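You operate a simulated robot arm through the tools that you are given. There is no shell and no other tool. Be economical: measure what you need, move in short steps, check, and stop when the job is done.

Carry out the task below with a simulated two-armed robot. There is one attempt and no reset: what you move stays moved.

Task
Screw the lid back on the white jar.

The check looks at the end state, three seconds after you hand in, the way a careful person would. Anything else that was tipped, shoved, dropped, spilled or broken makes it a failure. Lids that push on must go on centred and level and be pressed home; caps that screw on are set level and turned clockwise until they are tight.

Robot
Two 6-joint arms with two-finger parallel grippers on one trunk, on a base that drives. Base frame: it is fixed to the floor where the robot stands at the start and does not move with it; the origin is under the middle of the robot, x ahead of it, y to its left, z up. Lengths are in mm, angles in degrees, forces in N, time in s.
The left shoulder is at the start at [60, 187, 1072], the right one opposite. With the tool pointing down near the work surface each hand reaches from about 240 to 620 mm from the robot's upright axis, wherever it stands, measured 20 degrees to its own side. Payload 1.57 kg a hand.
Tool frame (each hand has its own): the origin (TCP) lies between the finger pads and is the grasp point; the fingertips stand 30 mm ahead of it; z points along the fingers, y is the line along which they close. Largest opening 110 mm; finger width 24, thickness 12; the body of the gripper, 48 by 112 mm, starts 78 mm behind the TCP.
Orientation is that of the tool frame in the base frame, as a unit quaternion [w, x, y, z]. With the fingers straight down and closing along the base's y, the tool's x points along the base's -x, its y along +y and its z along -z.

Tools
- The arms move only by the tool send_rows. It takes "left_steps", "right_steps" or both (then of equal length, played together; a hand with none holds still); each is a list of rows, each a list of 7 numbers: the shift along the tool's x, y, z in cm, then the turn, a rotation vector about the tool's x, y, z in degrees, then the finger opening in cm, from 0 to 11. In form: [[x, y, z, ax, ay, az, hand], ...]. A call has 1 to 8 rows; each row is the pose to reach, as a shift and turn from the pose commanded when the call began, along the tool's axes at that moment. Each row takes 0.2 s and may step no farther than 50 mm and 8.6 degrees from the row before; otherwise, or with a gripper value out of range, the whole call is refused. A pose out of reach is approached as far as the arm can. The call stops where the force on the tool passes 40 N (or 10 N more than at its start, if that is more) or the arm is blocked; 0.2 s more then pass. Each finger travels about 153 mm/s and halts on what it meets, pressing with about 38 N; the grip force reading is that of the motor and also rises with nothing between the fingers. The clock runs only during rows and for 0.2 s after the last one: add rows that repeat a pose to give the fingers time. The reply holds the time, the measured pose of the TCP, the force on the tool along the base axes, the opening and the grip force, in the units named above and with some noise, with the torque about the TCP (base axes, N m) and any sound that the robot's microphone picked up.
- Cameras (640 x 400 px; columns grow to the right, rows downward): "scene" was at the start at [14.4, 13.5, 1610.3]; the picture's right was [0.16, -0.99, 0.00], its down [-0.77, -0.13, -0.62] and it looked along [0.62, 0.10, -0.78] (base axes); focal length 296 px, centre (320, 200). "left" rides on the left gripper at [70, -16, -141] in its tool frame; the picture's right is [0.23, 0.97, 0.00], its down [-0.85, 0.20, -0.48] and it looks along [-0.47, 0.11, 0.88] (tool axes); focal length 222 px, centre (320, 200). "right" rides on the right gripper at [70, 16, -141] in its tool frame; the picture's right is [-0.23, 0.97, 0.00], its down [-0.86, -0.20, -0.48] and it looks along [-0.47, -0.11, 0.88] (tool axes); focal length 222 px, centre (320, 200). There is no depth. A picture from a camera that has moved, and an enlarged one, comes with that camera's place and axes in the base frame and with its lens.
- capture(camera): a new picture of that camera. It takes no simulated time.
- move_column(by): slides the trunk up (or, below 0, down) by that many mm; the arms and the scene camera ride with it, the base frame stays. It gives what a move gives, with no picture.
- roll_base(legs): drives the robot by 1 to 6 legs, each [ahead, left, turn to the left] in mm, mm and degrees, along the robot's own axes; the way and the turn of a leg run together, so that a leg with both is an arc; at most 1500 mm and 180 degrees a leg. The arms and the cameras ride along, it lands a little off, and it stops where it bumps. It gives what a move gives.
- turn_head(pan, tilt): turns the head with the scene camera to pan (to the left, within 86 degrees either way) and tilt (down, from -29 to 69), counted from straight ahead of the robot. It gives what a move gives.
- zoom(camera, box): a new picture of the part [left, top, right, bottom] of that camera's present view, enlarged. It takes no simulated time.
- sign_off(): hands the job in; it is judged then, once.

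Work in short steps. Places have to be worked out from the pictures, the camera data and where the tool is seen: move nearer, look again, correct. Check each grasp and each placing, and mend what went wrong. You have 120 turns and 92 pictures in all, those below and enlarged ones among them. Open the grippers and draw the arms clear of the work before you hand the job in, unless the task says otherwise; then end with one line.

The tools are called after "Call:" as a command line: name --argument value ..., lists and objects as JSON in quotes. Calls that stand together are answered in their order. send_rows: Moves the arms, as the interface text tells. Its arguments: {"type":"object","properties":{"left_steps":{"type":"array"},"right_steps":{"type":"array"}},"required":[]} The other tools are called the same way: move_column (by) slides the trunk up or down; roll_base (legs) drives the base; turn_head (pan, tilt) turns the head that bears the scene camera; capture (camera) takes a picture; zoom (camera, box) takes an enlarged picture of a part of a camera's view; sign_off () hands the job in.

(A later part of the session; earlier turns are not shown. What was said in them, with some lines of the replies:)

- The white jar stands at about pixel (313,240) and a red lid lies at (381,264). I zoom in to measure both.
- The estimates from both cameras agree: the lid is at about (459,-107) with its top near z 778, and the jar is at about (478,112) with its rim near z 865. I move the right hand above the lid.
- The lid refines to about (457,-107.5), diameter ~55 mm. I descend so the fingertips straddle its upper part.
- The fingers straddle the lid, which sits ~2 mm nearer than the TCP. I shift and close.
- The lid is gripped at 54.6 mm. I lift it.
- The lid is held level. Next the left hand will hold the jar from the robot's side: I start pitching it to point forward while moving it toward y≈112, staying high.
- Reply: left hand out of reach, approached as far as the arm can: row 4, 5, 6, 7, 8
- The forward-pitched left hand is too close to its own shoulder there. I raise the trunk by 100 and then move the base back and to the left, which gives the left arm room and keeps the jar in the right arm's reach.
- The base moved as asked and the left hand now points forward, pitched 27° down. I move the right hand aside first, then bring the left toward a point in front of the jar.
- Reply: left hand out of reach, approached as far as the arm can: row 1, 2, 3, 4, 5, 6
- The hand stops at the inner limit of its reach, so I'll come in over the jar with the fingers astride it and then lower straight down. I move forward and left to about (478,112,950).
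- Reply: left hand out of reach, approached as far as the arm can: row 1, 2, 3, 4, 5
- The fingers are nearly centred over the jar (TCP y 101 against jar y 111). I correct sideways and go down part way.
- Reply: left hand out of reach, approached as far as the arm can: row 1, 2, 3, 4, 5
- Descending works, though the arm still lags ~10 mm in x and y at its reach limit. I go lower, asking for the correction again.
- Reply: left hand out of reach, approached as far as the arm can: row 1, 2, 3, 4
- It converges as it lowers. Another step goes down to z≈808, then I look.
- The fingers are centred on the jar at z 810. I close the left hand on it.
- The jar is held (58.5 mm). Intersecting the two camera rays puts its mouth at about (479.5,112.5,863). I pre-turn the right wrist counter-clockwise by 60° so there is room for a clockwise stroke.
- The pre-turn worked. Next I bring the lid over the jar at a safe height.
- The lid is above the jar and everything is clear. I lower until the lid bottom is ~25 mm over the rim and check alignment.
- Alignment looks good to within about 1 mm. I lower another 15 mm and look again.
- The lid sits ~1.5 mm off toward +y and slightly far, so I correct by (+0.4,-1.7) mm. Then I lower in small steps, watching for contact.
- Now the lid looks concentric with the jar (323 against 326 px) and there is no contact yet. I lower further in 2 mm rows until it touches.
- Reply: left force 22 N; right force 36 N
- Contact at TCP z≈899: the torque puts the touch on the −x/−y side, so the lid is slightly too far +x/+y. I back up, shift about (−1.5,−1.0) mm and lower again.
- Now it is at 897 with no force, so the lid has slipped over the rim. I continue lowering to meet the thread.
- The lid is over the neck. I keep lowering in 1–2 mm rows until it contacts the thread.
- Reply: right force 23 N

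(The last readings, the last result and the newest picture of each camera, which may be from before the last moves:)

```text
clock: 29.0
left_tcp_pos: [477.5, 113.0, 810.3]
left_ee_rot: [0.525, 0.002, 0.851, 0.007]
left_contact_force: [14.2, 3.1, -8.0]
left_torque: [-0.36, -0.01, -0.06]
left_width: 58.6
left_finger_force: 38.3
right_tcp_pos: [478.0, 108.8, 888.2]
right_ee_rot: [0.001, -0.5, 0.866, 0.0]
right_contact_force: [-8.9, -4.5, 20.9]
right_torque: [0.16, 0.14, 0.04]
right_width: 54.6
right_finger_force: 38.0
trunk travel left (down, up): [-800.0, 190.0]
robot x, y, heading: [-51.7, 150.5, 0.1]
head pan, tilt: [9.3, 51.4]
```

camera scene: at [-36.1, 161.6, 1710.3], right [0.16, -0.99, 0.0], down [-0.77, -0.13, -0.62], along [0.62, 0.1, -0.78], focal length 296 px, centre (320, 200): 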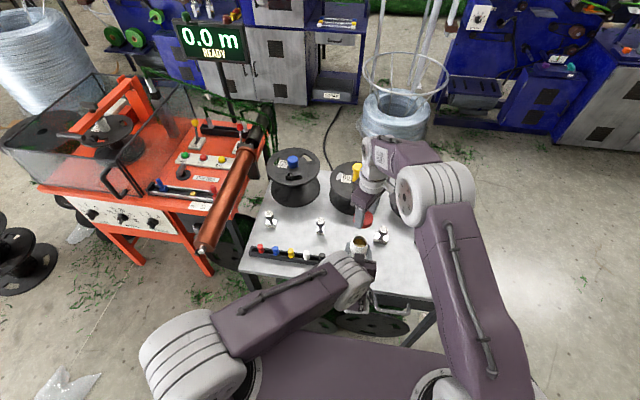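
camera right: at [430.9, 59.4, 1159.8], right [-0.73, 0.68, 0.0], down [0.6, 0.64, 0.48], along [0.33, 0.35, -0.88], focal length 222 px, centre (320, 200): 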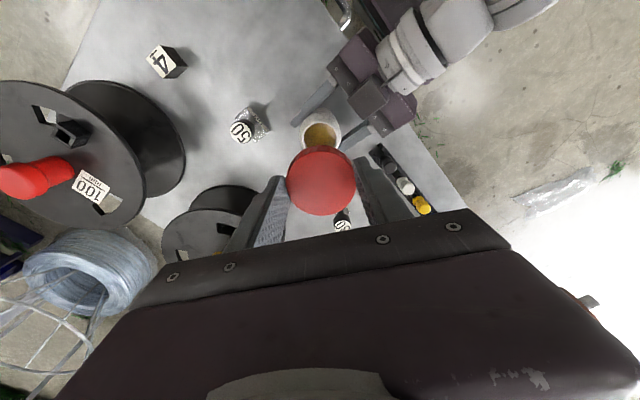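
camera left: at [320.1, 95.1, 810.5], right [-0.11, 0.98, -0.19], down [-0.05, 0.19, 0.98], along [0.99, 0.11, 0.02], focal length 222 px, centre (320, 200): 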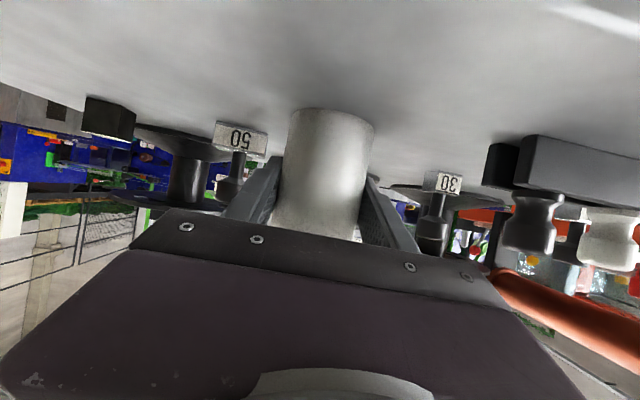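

It meets the thread at z≈888. I relieve the side load slightly, keep a light press, and make the first clockwise turn.

Call:
send_rows --right_steps '[[0.08, 0.05, -0.05, 0, 0, 0, 5], [0.08, 0.05, -0.05, 0, 0, 8, 5], [0.08, 0.05, -0.03, 0, 0, 16, 5], [0.08, 0.05, -0.02, 0, 0, 24, 5], [0.08, 0.05, 0, 0, 0, 32, 5], [0.08, 0.05, 0, 0, 0, 40, 5]]'

```text
clock: 30.4
left_tcp_pos: [477.0, 111.4, 810.7]
left_ee_rot: [0.525, 0.002, 0.851, 0.007]
left_contact_force: [15.5, -6.4, -14.4]
left_torque: [0.44, 0.44, 0.04]
left_width: 58.3
left_finger_force: 37.9
right_tcp_pos: [476.0, 110.5, 886.9]
right_ee_rot: [0.0, -0.173, 0.985, 0.001]
right_contact_force: [-14.7, 10.4, 24.2]
right_torque: [0.42, 0.39, 0.05]
right_width: 54.4
right_finger_force: 38.3
trunk travel left (down, up): [-800.0, 190.0]
robot x, y, heading: [-49.5, 150.2, -0.1]
head pan, tilt: [9.3, 51.4]
```

It turned 40°, but with a side force of (-15,+10) N. I shift the hand in that direction to centre and read again.

Call:
send_rows --right_steps '[[0.1, 0.14, 0, 0, 0, 0, 5], [0.1, 0.14, 0, 0, 0, 0, 5]]'

Call:
zoom --camera "right" --box '[256, 120, 384, 200]'

Call:
zoom --camera "scene" --box '[328, 210, 392, 250]'

```text
clock: 31.0
left_tcp_pos: [476.8, 111.9, 810.3]
left_ee_rot: [0.526, 0.002, 0.851, 0.007]
left_contact_force: [0.4, -5.9, -5.6]
left_torque: [0.24, -0.03, 0.02]
left_width: 58.4
left_finger_force: 37.5
right_tcp_pos: [476.3, 110.8, 888.0]
right_ee_rot: [0.001, -0.174, 0.985, 0.0]
right_contact_force: [-2.2, 8.7, 11.8]
right_torque: [0.37, 0.11, 0.02]
right_width: 54.6
right_finger_force: 37.6
trunk travel left (down, up): [-800.0, 190.0]
robot x, y, heading: [-52.9, 149.0, 0.1]
head pan, tilt: [9.3, 51.4]
```

```text
5.00 times, centred on (320, 160) of right
camera zoom: at [404.8, 101.9, 1027.6], right [-0.12, 0.99, 0.0], down [0.87, 0.1, 0.48], along [0.48, 0.06, -0.88], focal length 1111 px, centre (320, 400)
```

zoom: 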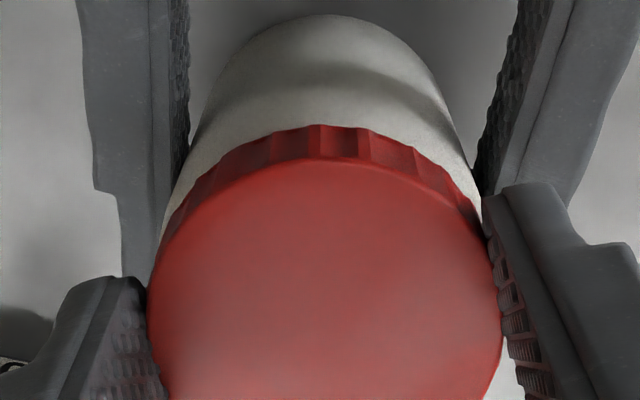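

```text
10.00 times, centred on (360, 230) of scene
camera zoom: at [-37.0, 162.7, 1710.2], right [0.16, -0.99, 0.0], down [-0.77, -0.13, -0.62], along [0.62, 0.1, -0.78], focal length 2958 px, centre (-80, -100)
```

zoom: 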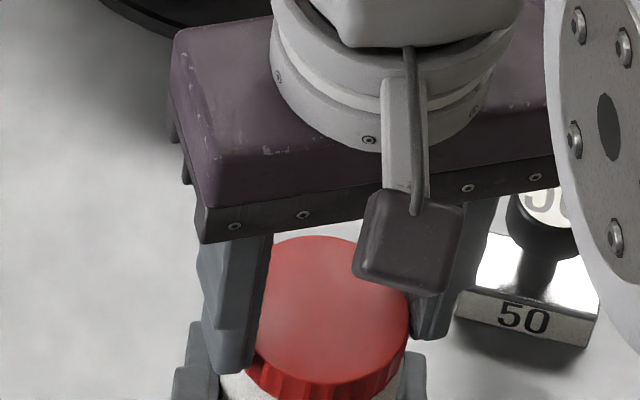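

The side force fell and the lid looks concentric and level. I shift 1 mm in +y and keep turning clockwise by 60° with slight downward follow.

Call:
send_rows --right_steps '[[-0.03, 0.09, 0, 0, 0, 8, 5], [-0.03, 0.09, 0.02, 0, 0, 16, 5], [-0.03, 0.09, 0.04, 0, 0, 24, 5], [-0.03, 0.09, 0.06, 0, 0, 32, 5], [-0.03, 0.09, 0.08, 0, 0, 40, 5], [-0.03, 0.09, 0.1, 0, 0, 48, 5], [-0.03, 0.09, 0.1, 0, 0, 56, 5]]'

```text
clock: 32.6
left_tcp_pos: [476.8, 111.9, 809.9]
left_ee_rot: [0.525, 0.003, 0.851, 0.006]
left_contact_force: [-9.4, -19.8, -2.9]
left_torque: [0.9, -0.52, -0.07]
left_width: 58.4
left_finger_force: 37.5
right_tcp_pos: [476.0, 114.2, 886.6]
right_ee_rot: [0.001, 0.31, 0.951, 0.001]
right_contact_force: [9.3, 21.6, 8.3]
right_torque: [0.68, -0.21, 0.08]
right_width: 54.6
right_finger_force: 38.4
trunk travel left (down, up): [-800.0, 190.0]
robot x, y, heading: [-51.5, 145.0, 0.1]
head pan, tilt: [9.3, 51.4]
```

It's at +36° and turning freely. The side force stays along the tool's +y, so I shift 2 mm along it.

Call:
send_rows --right_steps '[[0.05, 0.2, 0, 0, 0, 0, 5], [0.05, 0.2, 0, 0, 0, 0, 5]]'

```text
clock: 33.2
left_tcp_pos: [477.4, 112.2, 810.1]
left_ee_rot: [0.526, 0.002, 0.851, 0.007]
left_contact_force: [-6.8, -17.1, -0.7]
left_torque: [0.18, -0.28, -0.05]
left_width: 58.3
left_finger_force: 38.2
right_tcp_pos: [476.7, 113.2, 887.6]
right_ee_rot: [0.002, 0.309, 0.951, 0.001]
right_contact_force: [8.0, 13.4, 8.7]
right_torque: [0.53, -0.37, 0.03]
right_width: 54.4
right_finger_force: 38.0
trunk travel left (down, up): [-800.0, 190.0]
robot x, y, heading: [-50.3, 148.1, 0.1]
head pan, tilt: [9.3, 51.4]
```

Side force is lower. I release the lid so it can settle, then look.

Call:
send_rows --right_steps '[[0, 0, 0, 0, 0, 0, 6.2], [0, 0, 0, 0, 0, 0, 7], [0, 0, 0, 0, 0, 0, 7.2], [0, 0, 0, 0, 0, 0, 7.2]]'

Call:
zoom --camera "right" --box '[240, 100, 400, 200]'

Call:
zoom --camera "scene" --box '[328, 210, 392, 250]'

```text
clock: 34.2
left_tcp_pos: [477.2, 113.1, 810.1]
left_ee_rot: [0.525, 0.001, 0.851, 0.008]
left_contact_force: [1.1, 2.5, 2.8]
left_torque: [-0.05, -0.1, 0.04]
left_width: 58.3
left_finger_force: 37.6
right_tcp_pos: [476.7, 113.4, 886.3]
right_ee_rot: [0.0, 0.309, 0.951, -0.001]
right_contact_force: [0.0, 0.1, -0.8]
right_torque: [0.0, 0.0, -0.01]
right_width: 71.8
right_finger_force: 0.1
trunk travel left (down, up): [-800.0, 190.0]
robot x, y, heading: [-48.9, 150.1, 0.0]
head pan, tilt: [9.3, 51.4]
```

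```text
4.00 times, centred on (320, 150) of right
camera zoom: at [429.9, 167.8, 1026.6], right [0.76, 0.65, 0.0], down [0.58, -0.66, 0.48], along [0.31, -0.36, -0.88], focal length 888 px, centre (320, 400)
```

zoom: 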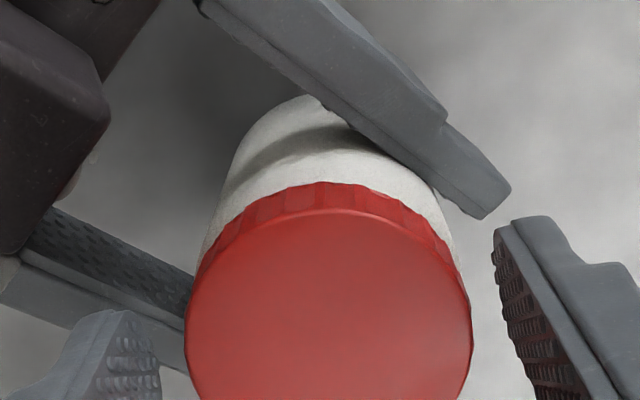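

```text
10.00 times, centred on (360, 230) of scene
camera zoom: at [-36.2, 162.7, 1710.3], right [0.16, -0.99, 0.0], down [-0.77, -0.13, -0.62], along [0.62, 0.1, -0.78], focal length 2958 px, centre (-80, -100)
```

zoom: 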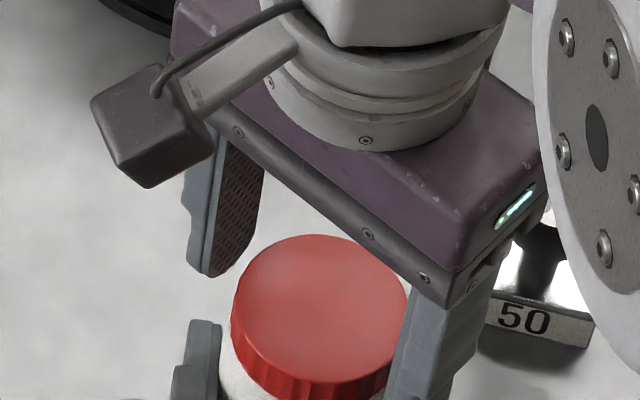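

The lid stays level and centred on the jar by itself. I rotate the open hand back counter-clockwise to −60° for another stroke.

Call:
send_rows --right_steps '[[0, 0, 0, 0, 0, -8, 6.8], [0, 0, 0, 0, 0, -16, 6.8], [0, 0, 0, 0, 0, -24, 6.8], [0, 0, 0, 0, 0, -32, 6.8], [0, 0, 0, 0, 0, -40, 6.8], [0, 0, 0, 0, 0, -48, 6.8], [0, 0, 0, 0, 0, -56, 6.8], [0, 0, 0, 0, 0, -64, 6.8]]'

Call:
send_rows --right_steps '[[0, 0, 0, 0, 0, -8, 6.8], [0, 0, 0, 0, 0, -16, 6.8], [0, 0, 0, 0, 0, -24, 6.8], [0, 0, 0, 0, 0, -32, 6.8], [0, 0, 0, 0, 0, -32, 6.8]]'

Call:
zoom --camera "right" --box '[240, 100, 400, 200]'

```text
clock: 36.0
left_tcp_pos: [476.7, 112.9, 809.8]
left_ee_rot: [0.525, 0.001, 0.851, 0.008]
left_contact_force: [2.6, 1.1, 4.8]
left_torque: [-0.12, -0.13, 0.09]
left_width: 58.3
left_finger_force: 37.9
right_tcp_pos: [476.3, 113.7, 885.7]
right_ee_rot: [0.0, -0.244, 0.97, 0.0]
right_contact_force: [0.2, -1.1, 0.4]
right_torque: [0.0, 0.01, 0.0]
right_width: 68.0
right_finger_force: 0.1
trunk travel left (down, up): [-800.0, 190.0]
robot x, y, heading: [-48.6, 150.0, -0.0]
head pan, tilt: [9.3, 51.4]
```

```text
clock: 37.2
left_tcp_pos: [477.8, 112.0, 809.7]
left_ee_rot: [0.526, 0.002, 0.851, 0.007]
left_contact_force: [1.7, 1.4, 5.9]
left_torque: [-0.15, -0.14, 0.05]
left_width: 58.1
left_finger_force: 37.7
right_tcp_pos: [476.1, 113.9, 885.7]
right_ee_rot: [0.0, -0.501, 0.866, 0.0]
right_contact_force: [1.1, 0.8, 0.7]
right_torque: [-0.01, -0.01, -0.04]
right_width: 68.0
right_finger_force: 0.0
trunk travel left (down, up): [-800.0, 190.0]
robot x, y, heading: [-48.3, 150.2, -0.0]
head pan, tilt: [9.3, 51.4]
```

```text
4.00 times, centred on (320, 150) of right
camera zoom: at [427.8, 61.0, 1026.5], right [-0.73, 0.68, 0.0], down [0.6, 0.64, 0.48], along [0.33, 0.35, -0.88], focal length 888 px, centre (320, 400)
```

zoom: 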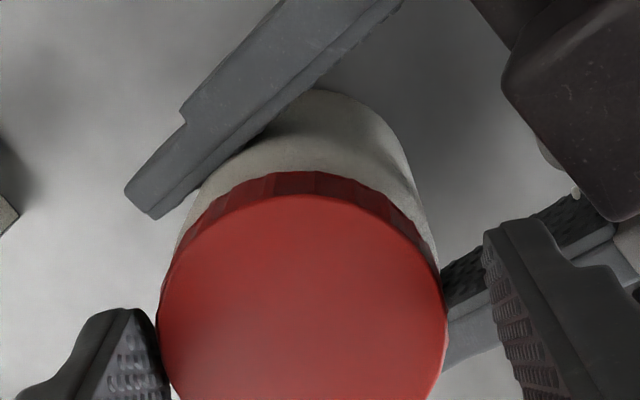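

From both angles the lid axis works out to (478.6,112.0). I centre the hand there, then grip.

Call:
send_rows --right_steps '[[0.04, -0.3, 0, 0, 0, 0, 6.8], [0.04, -0.3, 0, 0, 0, 0, 6.2], [0.04, -0.3, 0, 0, 0, 0, 5], [0.04, -0.3, 0, 0, 0, 0, 5], [0.04, -0.3, 0, 0, 0, 0, 5]]'

```text
clock: 38.4
left_tcp_pos: [477.1, 111.0, 810.2]
left_ee_rot: [0.525, 0.001, 0.851, 0.007]
left_contact_force: [-2.4, 4.5, 9.0]
left_torque: [-0.37, -0.43, 0.09]
left_width: 58.6
left_finger_force: 38.1
right_tcp_pos: [479.0, 110.9, 886.5]
right_ee_rot: [0.001, -0.5, 0.866, -0.001]
right_contact_force: [5.5, -3.7, -0.9]
right_torque: [-0.13, -0.14, -0.04]
right_width: 54.8
right_finger_force: 38.1
trunk travel left (down, up): [-800.0, 190.0]
robot x, y, heading: [-50.9, 149.0, -0.0]
head pan, tilt: [9.3, 51.4]
```

It's gripped with low load. I turn clockwise 64°, following down 1 mm.

Call:
send_rows --right_steps '[[0, -0.03, 0, 0, 0, 8, 5], [0, -0.03, 0.02, 0, 0, 16, 5], [0, -0.03, 0.04, 0, 0, 24, 5], [0, -0.03, 0.06, 0, 0, 32, 5], [0, -0.03, 0.07, 0, 0, 40, 5], [0, -0.03, 0.08, 0, 0, 48, 5], [0, -0.03, 0.09, 0, 0, 56, 5], [0, -0.03, 0.1, 0, 0, 64, 5]]'

```text
clock: 40.2
left_tcp_pos: [477.9, 112.5, 809.8]
left_ee_rot: [0.525, 0.001, 0.851, 0.008]
left_contact_force: [3.5, -1.6, 0.2]
left_torque: [-0.03, 0.03, -0.03]
left_width: 58.3
left_finger_force: 37.2
right_tcp_pos: [479.1, 111.9, 885.6]
right_ee_rot: [0.0, 0.038, 0.999, 0.0]
right_contact_force: [-4.8, 3.7, 3.7]
right_torque: [0.19, 0.32, 0.01]
right_width: 55.2
right_finger_force: 37.8
trunk travel left (down, up): [-800.0, 190.0]
robot x, y, heading: [-49.5, 147.8, -0.1]
head pan, tilt: [9.3, 51.4]
```

The loads are very low. I continue clockwise to +60°.

Call:
send_rows --right_steps '[[0.03, 0, 0.02, 0, 0, 8, 5], [0.03, 0, 0.04, 0, 0, 16, 5], [0.03, 0, 0.06, 0, 0, 24, 5], [0.03, 0, 0.08, 0, 0, 32, 5], [0.03, 0, 0.1, 0, 0, 40, 5], [0.03, 0, 0.12, 0, 0, 48, 5], [0.03, 0, 0.12, 0, 0, 56, 5]]'

Call:
zoom --camera "scene" --box '[328, 210, 392, 250]'

```text
clock: 41.8
left_tcp_pos: [477.3, 112.3, 810.3]
left_ee_rot: [0.525, 0.002, 0.851, 0.007]
left_contact_force: [2.2, -10.0, -2.3]
left_torque: [0.33, 0.0, -0.02]
left_width: 58.3
left_finger_force: 38.5
right_tcp_pos: [479.6, 112.7, 883.6]
right_ee_rot: [0.0, 0.501, 0.866, 0.001]
right_contact_force: [-3.2, 11.6, 7.2]
right_torque: [0.46, 0.3, -0.01]
right_width: 55.1
right_finger_force: 38.2
trunk travel left (down, up): [-800.0, 190.0]
robot x, y, heading: [-52.7, 145.2, 0.3]
head pan, tilt: [9.3, 51.4]
```

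```text
10.00 times, centred on (360, 230) of scene
camera zoom: at [-36.4, 162.7, 1710.3], right [0.16, -0.99, 0.0], down [-0.77, -0.13, -0.62], along [0.62, 0.1, -0.78], focal length 2958 px, centre (-80, -100)
```

zoom: 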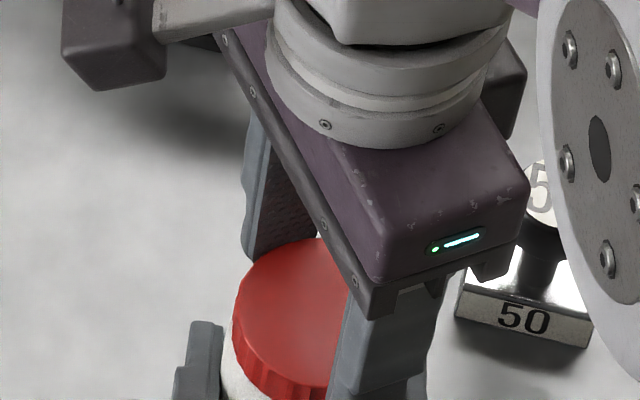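

Turning is smooth and the lid is descending (z 883.6). I release and wind back for another stroke.

Call:
send_rows --right_steps '[[0, 0, 0, 0, 0, 0, 6.2], [0, 0, 0, 0, 0, 0, 6.8], [0, 0, 0, 0, 0, -8, 6.8], [0, 0, 0, 0, 0, -16, 6.8], [0, 0, 0, 0, 0, -24, 6.8], [0, 0, 0, 0, 0, -32, 6.8], [0, 0, 0, 0, 0, -40, 6.8], [0, 0, 0, 0, 0, -48, 6.8]]'

Call:
send_rows --right_steps '[[0, 0, 0, 0, 0, -8, 6.8], [0, 0, 0, 0, 0, -16, 6.8], [0, 0, 0, 0, 0, -24, 6.8], [0, 0, 0, 0, 0, -32, 6.8], [0, 0, 0, 0, 0, -40, 6.8], [0, 0, 0, 0, 0, -48, 6.8], [0, 0, 0, 0, 0, -56, 6.8], [0, 0, 0, 0, 0, -64, 6.8]]'

Call:
zoom --camera "right" --box '[240, 100, 400, 200]'

```text
clock: 43.6
left_tcp_pos: [477.9, 112.2, 810.5]
left_ee_rot: [0.526, 0.001, 0.851, 0.008]
left_contact_force: [0.9, 2.5, 1.7]
left_torque: [-0.04, 0.02, 0.01]
left_width: 58.5
left_finger_force: 37.5
right_tcp_pos: [479.6, 111.7, 882.6]
right_ee_rot: [-0.001, 0.103, 0.995, 0.0]
right_contact_force: [0.8, -1.0, -0.4]
right_torque: [-0.02, 0.02, 0.02]
right_width: 67.8
right_finger_force: 0.1
trunk travel left (down, up): [-800.0, 190.0]
robot x, y, heading: [-50.3, 147.7, -0.3]
head pan, tilt: [9.3, 51.4]
```

```text
clock: 45.4
left_tcp_pos: [477.4, 112.8, 808.7]
left_ee_rot: [0.526, 0.003, 0.851, 0.006]
left_contact_force: [1.7, 0.9, 2.2]
left_torque: [-0.11, -0.01, 0.05]
left_width: 58.5
left_finger_force: 38.1
right_tcp_pos: [479.3, 111.3, 883.9]
right_ee_rot: [0.0, -0.44, 0.898, 0.0]
right_contact_force: [-0.3, 0.4, 0.9]
right_torque: [0.02, 0.0, 0.02]
right_width: 67.9
right_finger_force: 0.0
trunk travel left (down, up): [-800.0, 190.0]
robot x, y, heading: [-52.3, 149.9, 0.1]
head pan, tilt: [9.3, 51.4]
```

```text
4.00 times, centred on (320, 150) of right
camera zoom: at [423.5, 66.4, 1024.4], right [-0.63, 0.78, 0.0], down [0.68, 0.55, 0.48], along [0.37, 0.3, -0.88], focal length 888 px, centre (320, 400)
```

zoom: 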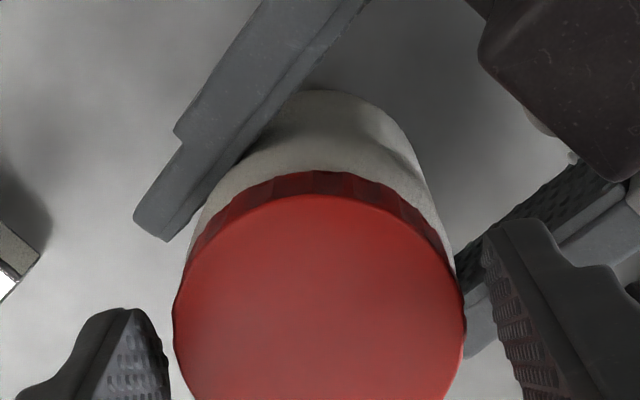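

The lid is centred in the hand. I grip and turn on.

Call:
send_rows --right_steps '[[0, -0.05, 0, 0, 0, 0, 5.8], [0, -0.05, 0, 0, 0, 0, 5], [0, -0.05, 0, 0, 0, 0, 5], [0, -0.05, 0, 0, 0, 8, 5], [0, -0.05, 0, 0, 0, 16, 5], [0, -0.05, 0.02, 0, 0, 24, 5], [0, -0.05, 0.04, 0, 0, 32, 5], [0, -0.05, 0.06, 0, 0, 40, 5]]'

Call:
send_rows --right_steps '[[0, 0, 0.02, 0, 0, 8, 5], [0, 0, 0.04, 0, 0, 16, 5], [0, 0, 0.05, 0, 0, 24, 5], [0, 0, 0.06, 0, 0, 32, 5], [0, 0, 0.07, 0, 0, 40, 5], [0, 0, 0.08, 0, 0, 48, 5], [0, 0, 0.09, 0, 0, 56, 5], [0, 0, 0.1, 0, 0, 64, 5]]'

```text
clock: 47.2
left_tcp_pos: [478.0, 111.8, 808.8]
left_ee_rot: [0.525, 0.002, 0.851, 0.007]
left_contact_force: [5.3, -5.1, -1.0]
left_torque: [0.11, 0.11, -0.03]
left_width: 58.4
left_finger_force: 38.1
right_tcp_pos: [479.2, 110.6, 882.8]
right_ee_rot: [0.0, -0.103, 0.995, 0.0]
right_contact_force: [-7.2, 7.1, 3.7]
right_torque: [0.4, 0.45, 0.0]
right_width: 54.6
right_finger_force: 38.2
trunk travel left (down, up): [-800.0, 190.0]
robot x, y, heading: [-49.6, 147.2, -0.2]
head pan, tilt: [9.3, 51.4]
```

```text
clock: 49.0
left_tcp_pos: [476.1, 108.9, 809.9]
left_ee_rot: [0.525, 0.005, 0.851, 0.007]
left_contact_force: [-11.3, -29.6, -5.9]
left_torque: [0.88, -0.24, -1.36]
left_width: 58.5
left_finger_force: 38.8
right_tcp_pos: [480.8, 112.1, 883.4]
right_ee_rot: [0.002, 0.438, 0.899, 0.002]
right_contact_force: [11.1, 27.5, 12.4]
right_torque: [0.93, -0.39, 1.31]
right_width: 55.1
right_finger_force: 37.9
trunk travel left (down, up): [-800.0, 190.0]
robot x, y, heading: [-47.1, 149.1, -0.3]
head pan, tilt: [9.3, 51.4]
```

A torque of 1.3 N m about the axis has built up, so the cap is tightening. I release and inspect.

Call:
send_rows --right_steps '[[0, 0, 0, 0, 0, 0, 6.2], [0, 0, 0, 0, 0, 0, 6.8], [0, 0, 0, 0, 0, -8, 6.8], [0, 0, 0, 0, 0, -16, 6.8], [0, 0, 0, 0, 0, -24, 6.8], [0, 0, 0, 0, 0, -32, 6.8], [0, 0, 0, 0, 0, -40, 6.8], [0, 0, 0, 0, 0, -48, 6.8]]'

Call:
zoom --camera "right" --box '[240, 100, 400, 200]'

Call:
zoom --camera "scene" --box '[328, 210, 392, 250]'

```text
clock: 50.8
left_tcp_pos: [478.1, 113.3, 808.9]
left_ee_rot: [0.525, 0.002, 0.851, 0.007]
left_contact_force: [1.2, 0.6, -0.1]
left_torque: [0.0, 0.0, 0.0]
left_width: 58.0
left_finger_force: 37.9
right_tcp_pos: [479.8, 111.1, 882.0]
right_ee_rot: [0.0, 0.033, 0.999, 0.0]
right_contact_force: [-0.1, -0.7, 0.0]
right_torque: [-0.03, 0.03, 0.01]
right_width: 68.1
right_finger_force: 0.0
trunk travel left (down, up): [-800.0, 190.0]
robot x, y, heading: [-51.3, 148.2, 0.0]
head pan, tilt: [9.3, 51.4]
```

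```text
4.00 times, centred on (320, 150) of right
camera zoom: at [411.5, 131.8, 1022.2], right [0.29, 0.96, 0.0], down [0.84, -0.26, 0.48], along [0.46, -0.14, -0.88], focal length 888 px, centre (320, 400)
```

zoom: 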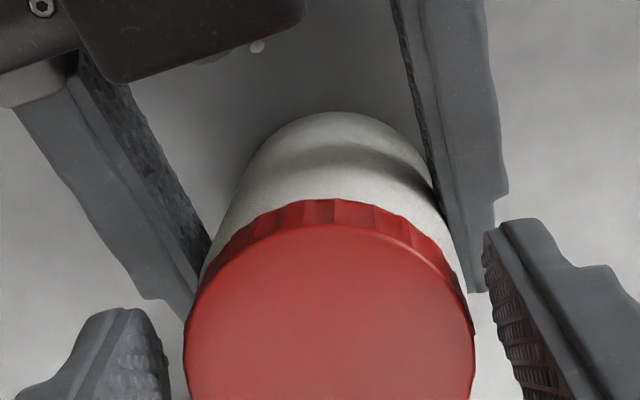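

```text
10.00 times, centred on (360, 230) of scene
camera zoom: at [-35.6, 162.3, 1710.3], right [0.16, -0.99, 0.0], down [-0.77, -0.13, -0.62], along [0.62, 0.1, -0.78], focal length 2958 px, centre (-80, -100)
```

zoom: 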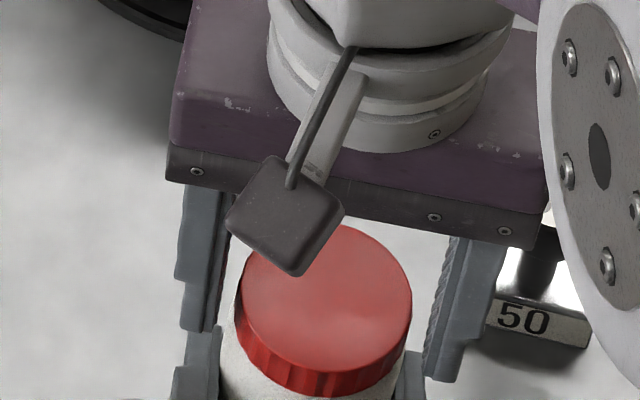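

The lid looks level and well down. I wind back and do another stroke to confirm it's tight.

Call:
send_rows --right_steps '[[0, 0.05, 0, 0, 0, -8, 6.8], [0, 0.05, 0, 0, 0, -16, 6.8], [0, 0.05, 0, 0, 0, -24, 6.8], [0, 0.05, 0, 0, 0, -32, 6.8], [0, 0.05, 0, 0, 0, -40, 6.8], [0, 0.05, 0, 0, 0, -40, 5.8], [0, 0.05, 0, 0, 0, -40, 5], [0, 0.05, 0, 0, 0, -40, 5]]'

Call:
send_rows --right_steps '[[0, 0, 0, 0, 0, 6, 5], [0, 0, 0, 0, 0, 12, 5], [0, 0, 0, 0, 0, 18, 5]]'

```text
clock: 52.6
left_tcp_pos: [477.9, 112.6, 810.0]
left_ee_rot: [0.525, 0.001, 0.851, 0.008]
left_contact_force: [-6.6, 10.8, 3.4]
left_torque: [-0.57, -0.39, 0.08]
left_width: 57.8
left_finger_force: 37.5
right_tcp_pos: [479.6, 111.5, 881.7]
right_ee_rot: [0.0, -0.309, 0.951, -0.001]
right_contact_force: [7.5, -9.5, -1.1]
right_torque: [-0.16, -0.11, -0.04]
right_width: 60.5
right_finger_force: 6.1
trunk travel left (down, up): [-800.0, 190.0]
robot x, y, heading: [-48.1, 149.9, 0.2]
head pan, tilt: [9.3, 51.4]
```

```text
clock: 53.4
left_tcp_pos: [477.9, 113.5, 809.3]
left_ee_rot: [0.525, 0.001, 0.851, 0.008]
left_contact_force: [-9.7, 9.4, 1.8]
left_torque: [-0.47, -0.39, -0.1]
left_width: 58.1
left_finger_force: 38.0
right_tcp_pos: [479.8, 110.9, 881.9]
right_ee_rot: [0.0, -0.155, 0.988, 0.0]
right_contact_force: [9.0, -6.9, -0.5]
right_torque: [-0.12, -0.18, 0.08]
right_width: 59.0
right_finger_force: 5.1
trunk travel left (down, up): [-800.0, 190.0]
robot x, y, heading: [-52.1, 148.8, 0.1]
head pan, tilt: [9.3, 51.4]
```

The fingers stopped at 59–60 mm with low force, so something is unusual. I look before continuing.

Call:
zoom --camera "right" --box '[240, 100, 400, 200]'

Call:
zoom --camera "scene" --box '[328, 210, 392, 250]'

```text
4.00 times, centred on (320, 150) of right
camera zoom: at [408.7, 105.7, 1022.5], right [-0.08, 1.0, 0.0], down [0.87, 0.07, 0.48], along [0.48, 0.04, -0.88], focal length 888 px, centre (320, 400)
```

zoom: 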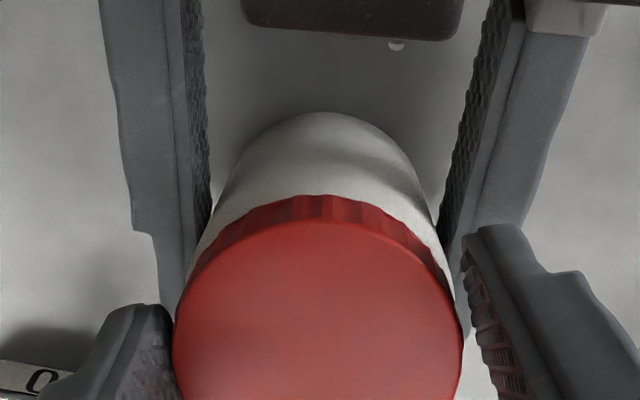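

```text
10.00 times, centred on (360, 230) of scene
camera zoom: at [-36.0, 162.5, 1710.3], right [0.16, -0.99, 0.0], down [-0.77, -0.13, -0.62], along [0.62, 0.1, -0.78], focal length 2958 px, centre (-80, -100)
```

zoom: 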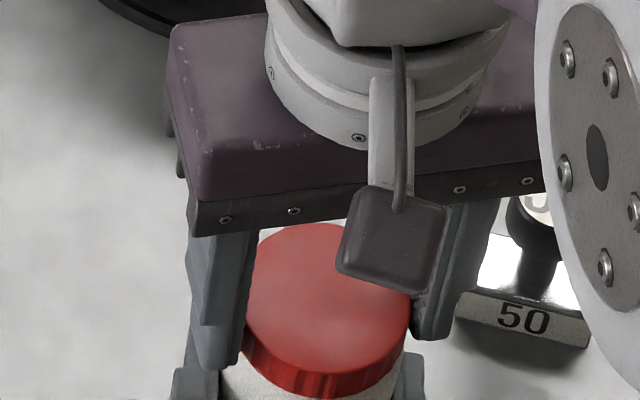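

Only one finger touches, because the hand is ~2 mm off centre. I open, shift −2 mm along tool y, lift 1 mm, wind back and regrip.

Call:
send_rows --right_steps '[[0, 0, 0, 0, 0, 0, 6.8], [0, -0.2, -0.1, 0, 0, -8, 6.8], [0, -0.2, -0.1, 0, 0, -16, 6.8], [0, -0.2, -0.1, 0, 0, -24, 6.8], [0, -0.2, -0.1, 0, 0, -24, 5.6], [0, -0.2, -0.1, 0, 0, -24, 5], [0, -0.2, -0.1, 0, 0, -24, 5], [0, -0.2, -0.1, 0, 0, -24, 5]]'

```text
clock: 55.2
left_tcp_pos: [478.4, 112.9, 809.1]
left_ee_rot: [0.525, 0.001, 0.851, 0.008]
left_contact_force: [-8.0, 8.2, 0.3]
left_torque: [-0.43, -0.33, 0.04]
left_width: 57.9
left_finger_force: 38.0
right_tcp_pos: [480.9, 109.5, 882.8]
right_ee_rot: [0.001, -0.358, 0.934, 0.0]
right_contact_force: [6.2, -7.8, -1.0]
right_torque: [-0.13, -0.07, -0.09]
right_width: 58.2
right_finger_force: 5.0
trunk travel left (down, up): [-800.0, 190.0]
robot x, y, heading: [-52.1, 150.5, 0.2]
head pan, tilt: [9.3, 51.4]
```

Still one-sided by ~1.8 mm. I shift a further 2 mm while closing.

Call:
send_rows --right_steps '[[0, -0.1, 0, 0, 0, 0, 5.8], [0, -0.22, 0, 0, 0, 0, 5.6], [0, -0.22, 0, 0, 0, 0, 5], [0, -0.22, 0, 0, 0, 0, 5], [0, -0.22, 0, 0, 0, 0, 5]]'

Call:
zoom --camera "right" --box '[240, 100, 400, 200]'

```text
clock: 56.4
left_tcp_pos: [477.9, 112.7, 808.7]
left_ee_rot: [0.524, 0.002, 0.851, 0.008]
left_contact_force: [-3.6, 1.8, -0.6]
left_torque: [-0.1, -0.13, 0.02]
left_width: 58.0
left_finger_force: 37.6
right_tcp_pos: [480.8, 107.8, 883.3]
right_ee_rot: [0.0, -0.359, 0.933, 0.0]
right_contact_force: [2.4, -2.3, 0.9]
right_torque: [-0.02, -0.12, -0.02]
right_width: 54.7
right_finger_force: 38.1
trunk travel left (down, up): [-800.0, 190.0]
robot x, y, heading: [-51.6, 147.7, 0.1]
head pan, tilt: [9.3, 51.4]
```

```text
4.00 times, centred on (320, 150) of right
camera zoom: at [419.5, 73.5, 1023.3], right [-0.48, 0.88, 0.0], down [0.77, 0.42, 0.48], along [0.42, 0.23, -0.88], focal length 888 px, centre (320, 400)
```

zoom: 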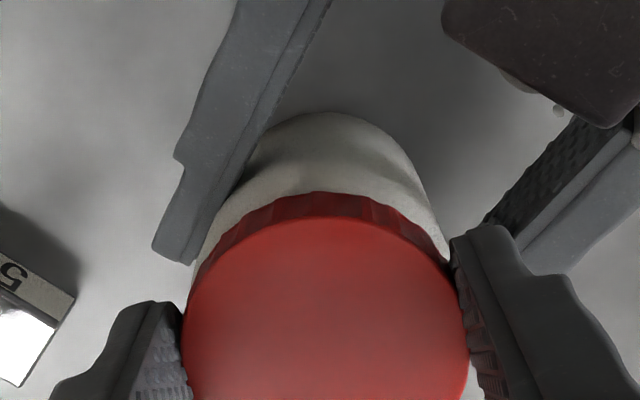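

It's gripped fully at 54.7 mm. I turn clockwise in small steps, watching torque.

Call:
send_rows --right_steps '[[0, 0, 0, 0, 0, 6, 5], [0, 0, 0, 0, 0, 12, 5], [0, 0, 0, 0, 0, 18, 5]]'

```text
clock: 57.2
left_tcp_pos: [479.6, 112.1, 810.3]
left_ee_rot: [0.526, 0.002, 0.851, 0.008]
left_contact_force: [-2.7, -5.2, -1.0]
left_torque: [0.27, -0.09, -0.87]
left_width: 58.4
left_finger_force: 37.8
right_tcp_pos: [481.7, 108.8, 883.1]
right_ee_rot: [0.0, -0.207, 0.978, 0.0]
right_contact_force: [2.7, 6.3, 1.2]
right_torque: [0.22, -0.08, 0.82]
right_width: 54.9
right_finger_force: 37.5
trunk travel left (down, up): [-800.0, 190.0]
robot x, y, heading: [-49.4, 146.9, 0.0]
head pan, tilt: [9.3, 51.4]
```

Torque 0.82 N m and rising. I continue a bit further.

Call:
send_rows --right_steps '[[0, 0, 0, 0, 0, 6, 5], [0, 0, 0, 0, 0, 12, 5], [0, 0, 0, 0, 0, 18, 5]]'

Call:
zoom --camera "right" --box '[240, 100, 400, 200]'

```text
clock: 58.0
left_tcp_pos: [476.7, 111.3, 809.7]
left_ee_rot: [0.525, 0.004, 0.851, 0.006]
left_contact_force: [1.2, -15.3, -3.3]
left_torque: [0.47, 0.23, -1.27]
left_width: 58.0
left_finger_force: 38.0
right_tcp_pos: [480.1, 110.3, 883.5]
right_ee_rot: [-0.001, -0.053, 0.999, 0.001]
right_contact_force: [-2.2, 14.7, 4.9]
right_torque: [0.62, 0.03, 1.22]
right_width: 55.0
right_finger_force: 37.8
trunk travel left (down, up): [-800.0, 190.0]
robot x, y, heading: [-44.7, 150.7, 0.0]
head pan, tilt: [9.3, 51.4]
```

```text
4.00 times, centred on (320, 150) of right
camera zoom: at [410.6, 117.8, 1023.3], right [0.12, 0.99, 0.0], down [0.87, -0.11, 0.48], along [0.47, -0.06, -0.88], focal length 888 px, centre (320, 400)
```

zoom: 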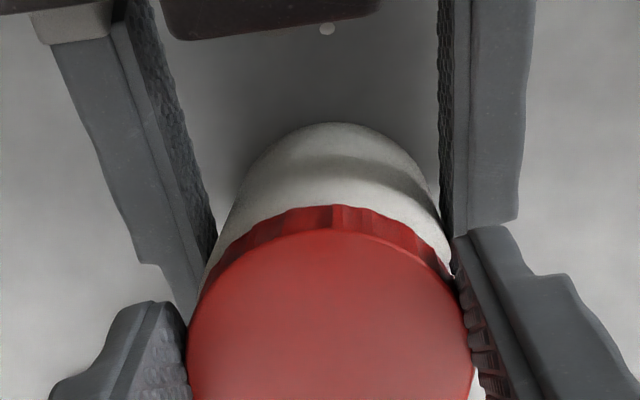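

Torque saturates around 1.3 N m as before. I release, raise the right hand and inspect how the lid sits.

Call:
send_rows --right_steps '[[0, 0, 0, 0, 0, 0, 6], [0, 0, 0, 0, 0, 0, 7], [0, 0, 0, 0, 0, 0, 7.5], [0, 0, -2, 0, 0, 0, 7.5], [0, 0, -5, 0, 0, 0, 7.5], [0, 0, -8, 0, 0, 0, 7.5], [2, 0, -12, 0, 0, 0, 7.5], [4, -4, -14, 0, 0, 0, 7.5]]'

Call:
zoom --camera "right" --box '[240, 60, 400, 160]'

Call:
zoom --camera "scene" --box '[328, 210, 392, 250]'

```text
clock: 59.8
left_tcp_pos: [476.6, 111.0, 810.0]
left_ee_rot: [0.526, 0.002, 0.851, 0.008]
left_contact_force: [-1.6, 1.0, 1.6]
left_torque: [-0.03, 0.16, -0.04]
left_width: 58.0
left_finger_force: 38.2
right_tcp_pos: [447.6, 61.1, 1023.5]
right_ee_rot: [-0.001, -0.053, 0.999, 0.001]
right_contact_force: [-0.7, -0.3, 0.0]
right_torque: [0.02, 0.03, 0.03]
right_width: 75.0
right_finger_force: 0.0
trunk travel left (down, up): [-800.0, 190.0]
robot x, y, heading: [-54.0, 148.3, 0.1]
head pan, tilt: [9.3, 51.4]
```

```text
4.00 times, centred on (320, 110) of right
camera zoom: at [375.6, 70.3, 1163.5], right [0.12, 0.99, 0.0], down [0.87, -0.11, 0.48], along [0.47, -0.06, -0.88], focal length 888 px, centre (320, 560)
```

zoom: 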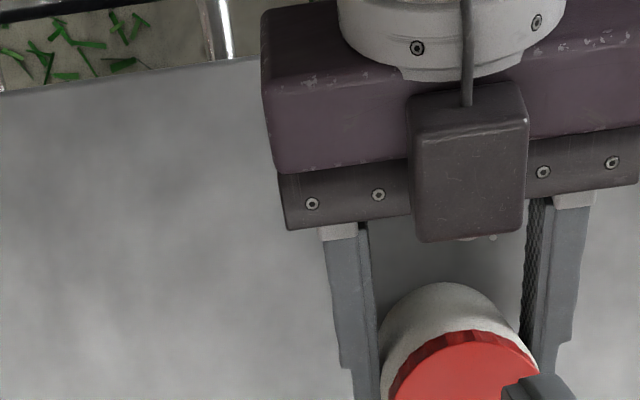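

```text
10.00 times, centred on (360, 230) of scene
camera zoom: at [-37.0, 159.6, 1710.3], right [0.16, -0.99, 0.0], down [-0.77, -0.13, -0.62], along [0.62, 0.1, -0.78], focal length 2958 px, centre (-80, -100)
```

zoom: 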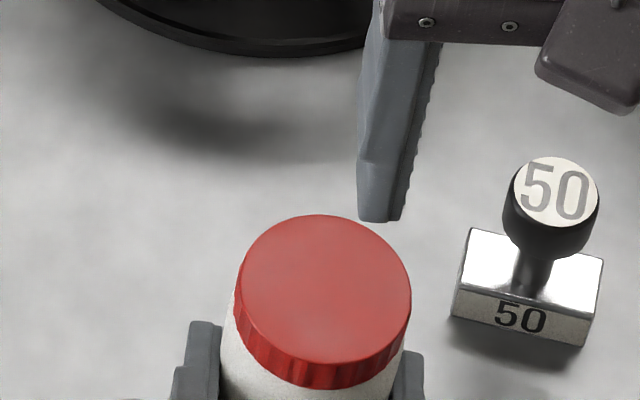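

The lid looks about level from above. I'd like a side view, so I move the right hand to the right, yaw it and tilt it to let its camera look at the jar.

Call:
send_rows --right_steps '[[0, -2, 0, 0, 0, -8, 7.5], [0, -4, 0, 0, 0, -16, 7.5], [0, -6, 0, 0, 0, -24, 7.5], [0, -8, 0, 0, 0, -32, 7.5], [0, -10, 0, 0, 0, -40, 7.5], [0, -12, 0, 0, 0, -48, 7.5], [0, -14, 0, 0, 0, -56, 7.5], [0, -16, 0, 0, 0, -64, 7.5]]'

Call:
send_rows --right_steps '[[0, 0, 1, 0, -8, 0, 7.5], [0, 0, 2, 0, -16, 0, 7.5], [0, 0, 3, 0, -24, 0, 7.5], [0, 0, 4, 0, -32, 0, 7.5], [0, 0, 5, 0, -40, 0, 7.5], [0, 0, 6, 0, -48, 0, 7.5]]'

Call:
capture --camera "right"

```text
clock: 61.6
left_tcp_pos: [477.8, 111.7, 809.0]
left_ee_rot: [0.526, 0.001, 0.851, 0.008]
left_contact_force: [-0.2, 0.1, 1.9]
left_torque: [-0.06, 0.06, -0.01]
left_width: 57.7
left_finger_force: 37.9
right_tcp_pos: [462.5, -95.5, 1022.7]
right_ee_rot: [0.0, -0.574, 0.819, 0.0]
right_contact_force: [-0.6, 0.5, -0.1]
right_torque: [-0.01, -0.02, 0.0]
right_width: 74.9
right_finger_force: 0.1
trunk travel left (down, up): [-800.0, 190.0]
robot x, y, heading: [-49.3, 149.2, -0.3]
head pan, tilt: [9.3, 51.4]
```

```text
clock: 63.0
left_tcp_pos: [478.0, 111.6, 808.8]
left_ee_rot: [0.525, 0.001, 0.851, 0.009]
left_contact_force: [-1.1, -0.3, 0.7]
left_torque: [-0.06, 0.05, 0.02]
left_width: 57.8
left_finger_force: 38.2
right_tcp_pos: [463.8, -95.7, 963.1]
right_ee_rot: [0.335, -0.524, 0.747, 0.234]
right_contact_force: [0.3, 0.8, 0.2]
right_torque: [0.02, 0.0, 0.0]
right_width: 75.3
right_finger_force: 0.1
trunk travel left (down, up): [-800.0, 190.0]
robot x, y, heading: [-48.8, 150.1, -0.1]
head pan, tilt: [9.3, 51.4]
```

```text
41 pictures are left
camera right: at [396.1, -232.9, 1004.3], right [-0.86, 0.48, 0.17], down [0.26, 0.13, 0.96], along [0.43, 0.87, -0.24], focal length 222 px, centre (320, 200)
```

right: 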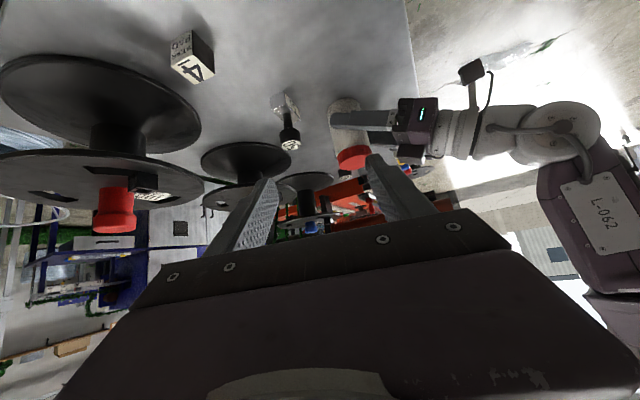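

Call:
zoom --camera "right" --box '[312, 85, 392, 185]'

```text
4.00 times, centred on (352, 135) of right
camera zoom: at [396.1, -232.9, 1004.3], right [-0.86, 0.48, 0.17], down [0.26, 0.13, 0.96], along [0.43, 0.87, -0.24], focal length 888 px, centre (192, 460)
```

zoom: 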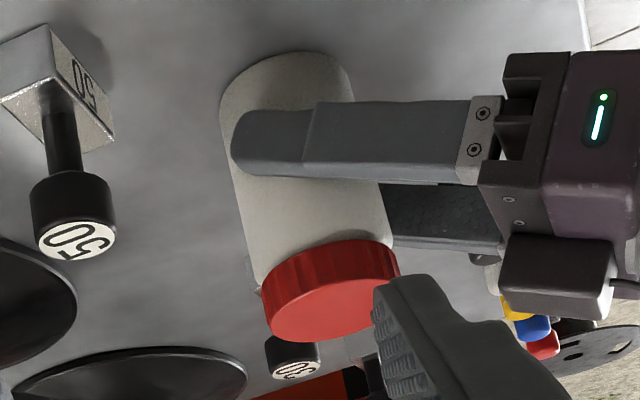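

The lid may be slightly tilted in this view. I zoom further to measure.

Call:
zoom --camera "right" --box '[368, 137, 419, 172]'

Call:
zoom --camera "right" --box '[320, 135, 384, 175]'

```text
11.43 times, centred on (394, 154) of right
camera zoom: at [396.1, -232.9, 1004.3], right [-0.86, 0.48, 0.17], down [0.26, 0.13, 0.96], along [0.43, 0.87, -0.24], focal length 2538 px, centre (-520, 720)
```

zoom: 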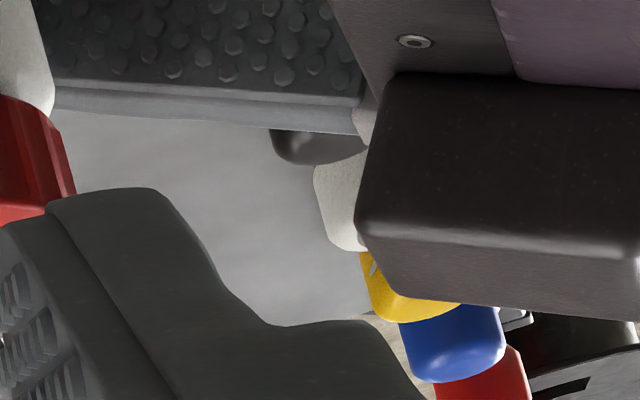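

```text
10.00 times, centred on (352, 155) of right
camera zoom: at [396.1, -232.9, 1004.3], right [-0.86, 0.48, 0.17], down [0.26, 0.13, 0.96], along [0.43, 0.87, -0.24], focal length 2221 px, centre (0, 650)
```

zoom: 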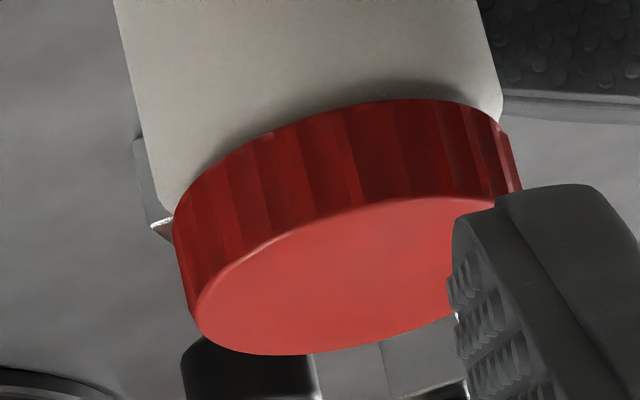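

From the side the lid edge slope (−14.7°) matches the level prediction (−15.4°). It sits flush on the shoulder and centred, and torque twice reached the grip's limit, so the cap is tight. I open the left hand gently.

Call:
send_rows --left_steps '[[0, 0, 0, 0, 0, 0, 6.2], [0, 0, 0, 0, 0, 0, 7], [0, 0, 0, 0, 0, 0, 8.5], [0, 0, 0, 0, 0, 0, 10], [0, 0, 0, 0, 0, 0, 11], [0, 0, 0, 0, 0, 0, 11]]'

Call:
zoom --camera "right" --box '[312, 85, 392, 185]'

Call:
capture --camera "left"

```text
clock: 64.4
left_tcp_pos: [476.9, 112.4, 808.5]
left_ee_rot: [0.525, 0.002, 0.851, 0.008]
left_contact_force: [1.1, 0.4, -0.1]
left_torque: [0.02, -0.02, -0.02]
left_width: 110.0
left_finger_force: 0.1
right_tcp_pos: [464.1, -94.9, 963.9]
right_ee_rot: [0.333, -0.524, 0.749, 0.232]
right_contact_force: [-0.2, 1.2, -0.5]
right_torque: [-0.04, -0.01, -0.01]
right_width: 75.1
right_finger_force: 0.1
trunk travel left (down, up): [-800.0, 190.0]
robot x, y, heading: [-51.8, 146.2, 0.1]
head pan, tilt: [9.3, 51.4]
```

```text
4.00 times, centred on (352, 135) of right
camera zoom: at [396.0, -232.2, 1004.8], right [-0.86, 0.48, 0.17], down [0.26, 0.14, 0.96], along [0.43, 0.87, -0.24], focal length 888 px, centre (192, 460)
```

zoom: 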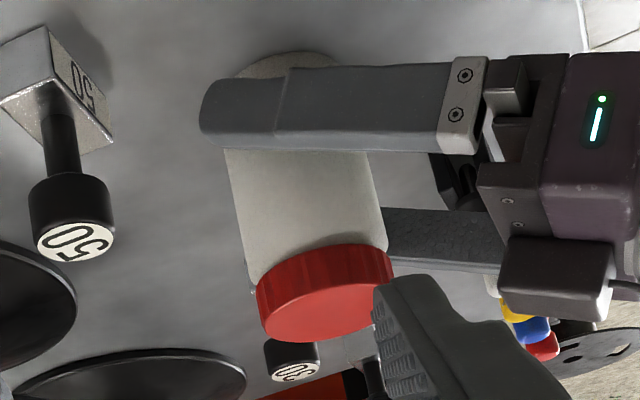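

```text
36 pictures are left
camera left: at [320.1, 95.0, 810.4], right [-0.11, 0.98, -0.19], down [-0.04, 0.18, 0.98], along [0.99, 0.11, 0.02], focal length 222 px, centre (320, 200)
```

left: 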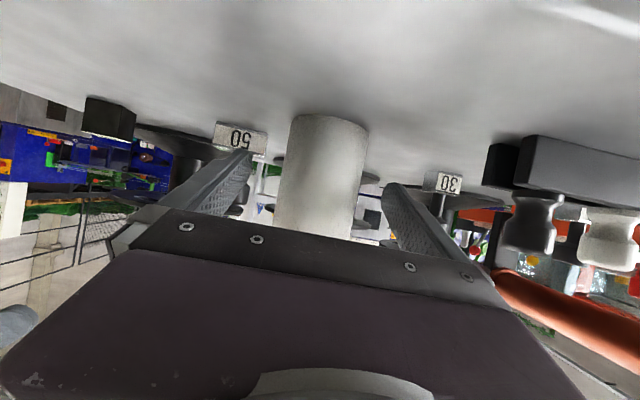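

The jar stands free with the lid on. I back the base straight off by 130 mm so the left fingers leave the jar.

Call:
roll_base --legs '[[-130, 0, 0]]'

Call:
capture --camera "scene"

```text
clock: 65.7
left_tcp_pos: [347.4, 114.0, 809.6]
left_ee_rot: [0.525, 0.001, 0.851, 0.008]
left_contact_force: [0.0, -0.3, -0.3]
left_torque: [-0.02, 0.0, 0.01]
left_width: 110.1
left_finger_force: 0.1
right_tcp_pos: [333.4, -94.7, 961.6]
right_ee_rot: [0.332, -0.525, 0.748, 0.234]
right_contact_force: [-0.1, 1.5, 0.3]
right_torque: [-0.02, 0.01, 0.01]
right_width: 74.9
right_finger_force: 0.1
trunk travel left (down, up): [-800.0, 190.0]
robot x, y, heading: [-182.2, 146.1, 0.1]
head pan, tilt: [9.3, 51.4]
```

```text
35 pictures are left
camera scene: at [-164.3, 161.8, 1710.2], right [0.16, -0.99, 0.0], down [-0.77, -0.13, -0.62], along [0.61, 0.1, -0.78], focal length 296 px, centre (320, 200)
```

scene: 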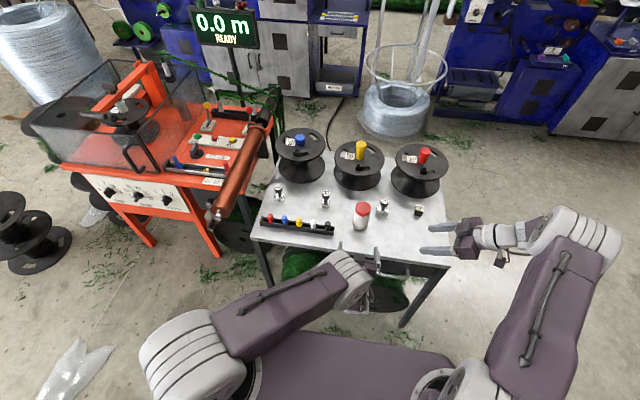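

Call:
zoom --camera "scene" --box '[322, 190, 402, 240]'

Call:
capture --camera "left"

```text
8.00 times, centred on (362, 215) of scene
camera zoom: at [-164.3, 161.8, 1710.2], right [0.16, -0.99, 0.0], down [-0.77, -0.13, -0.62], along [0.61, 0.1, -0.78], focal length 2366 px, centre (-16, 80)
```

zoom: 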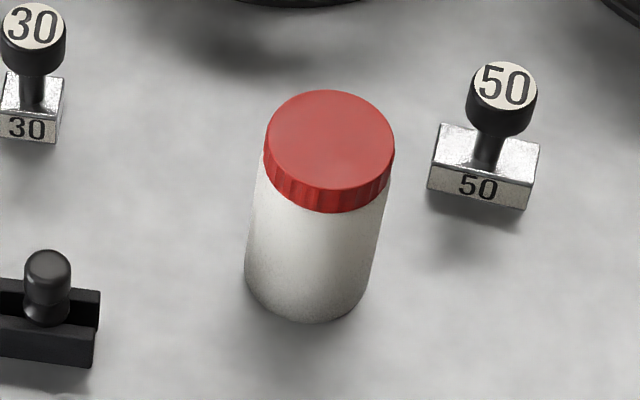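

```text
33 pictures are left
camera left: at [190.5, 95.3, 810.0], right [-0.11, 0.98, -0.19], down [-0.04, 0.18, 0.98], along [0.99, 0.11, 0.02], focal length 222 px, centre (320, 200)
```

left: 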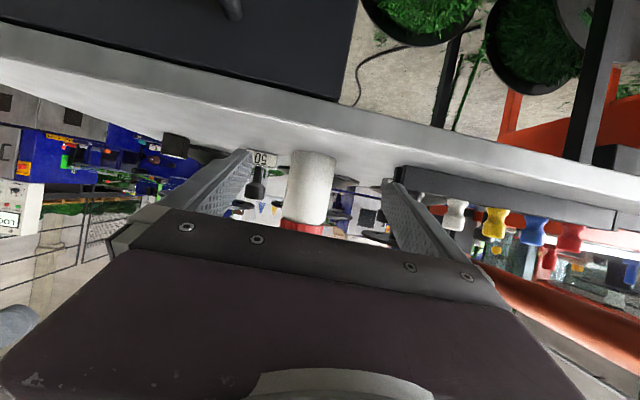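

The jar stands upright with its lid level and flush. The neighbouring objects are undisturbed, both hands are open and clear, so I hand in.

Call:
sign_off

```text
The job is handed in.
```

I screwed the red lid back onto the white jar, level and tight. The jar may have shifted a few millimetres when I let go of it, and nothing else on the table was disturbed.
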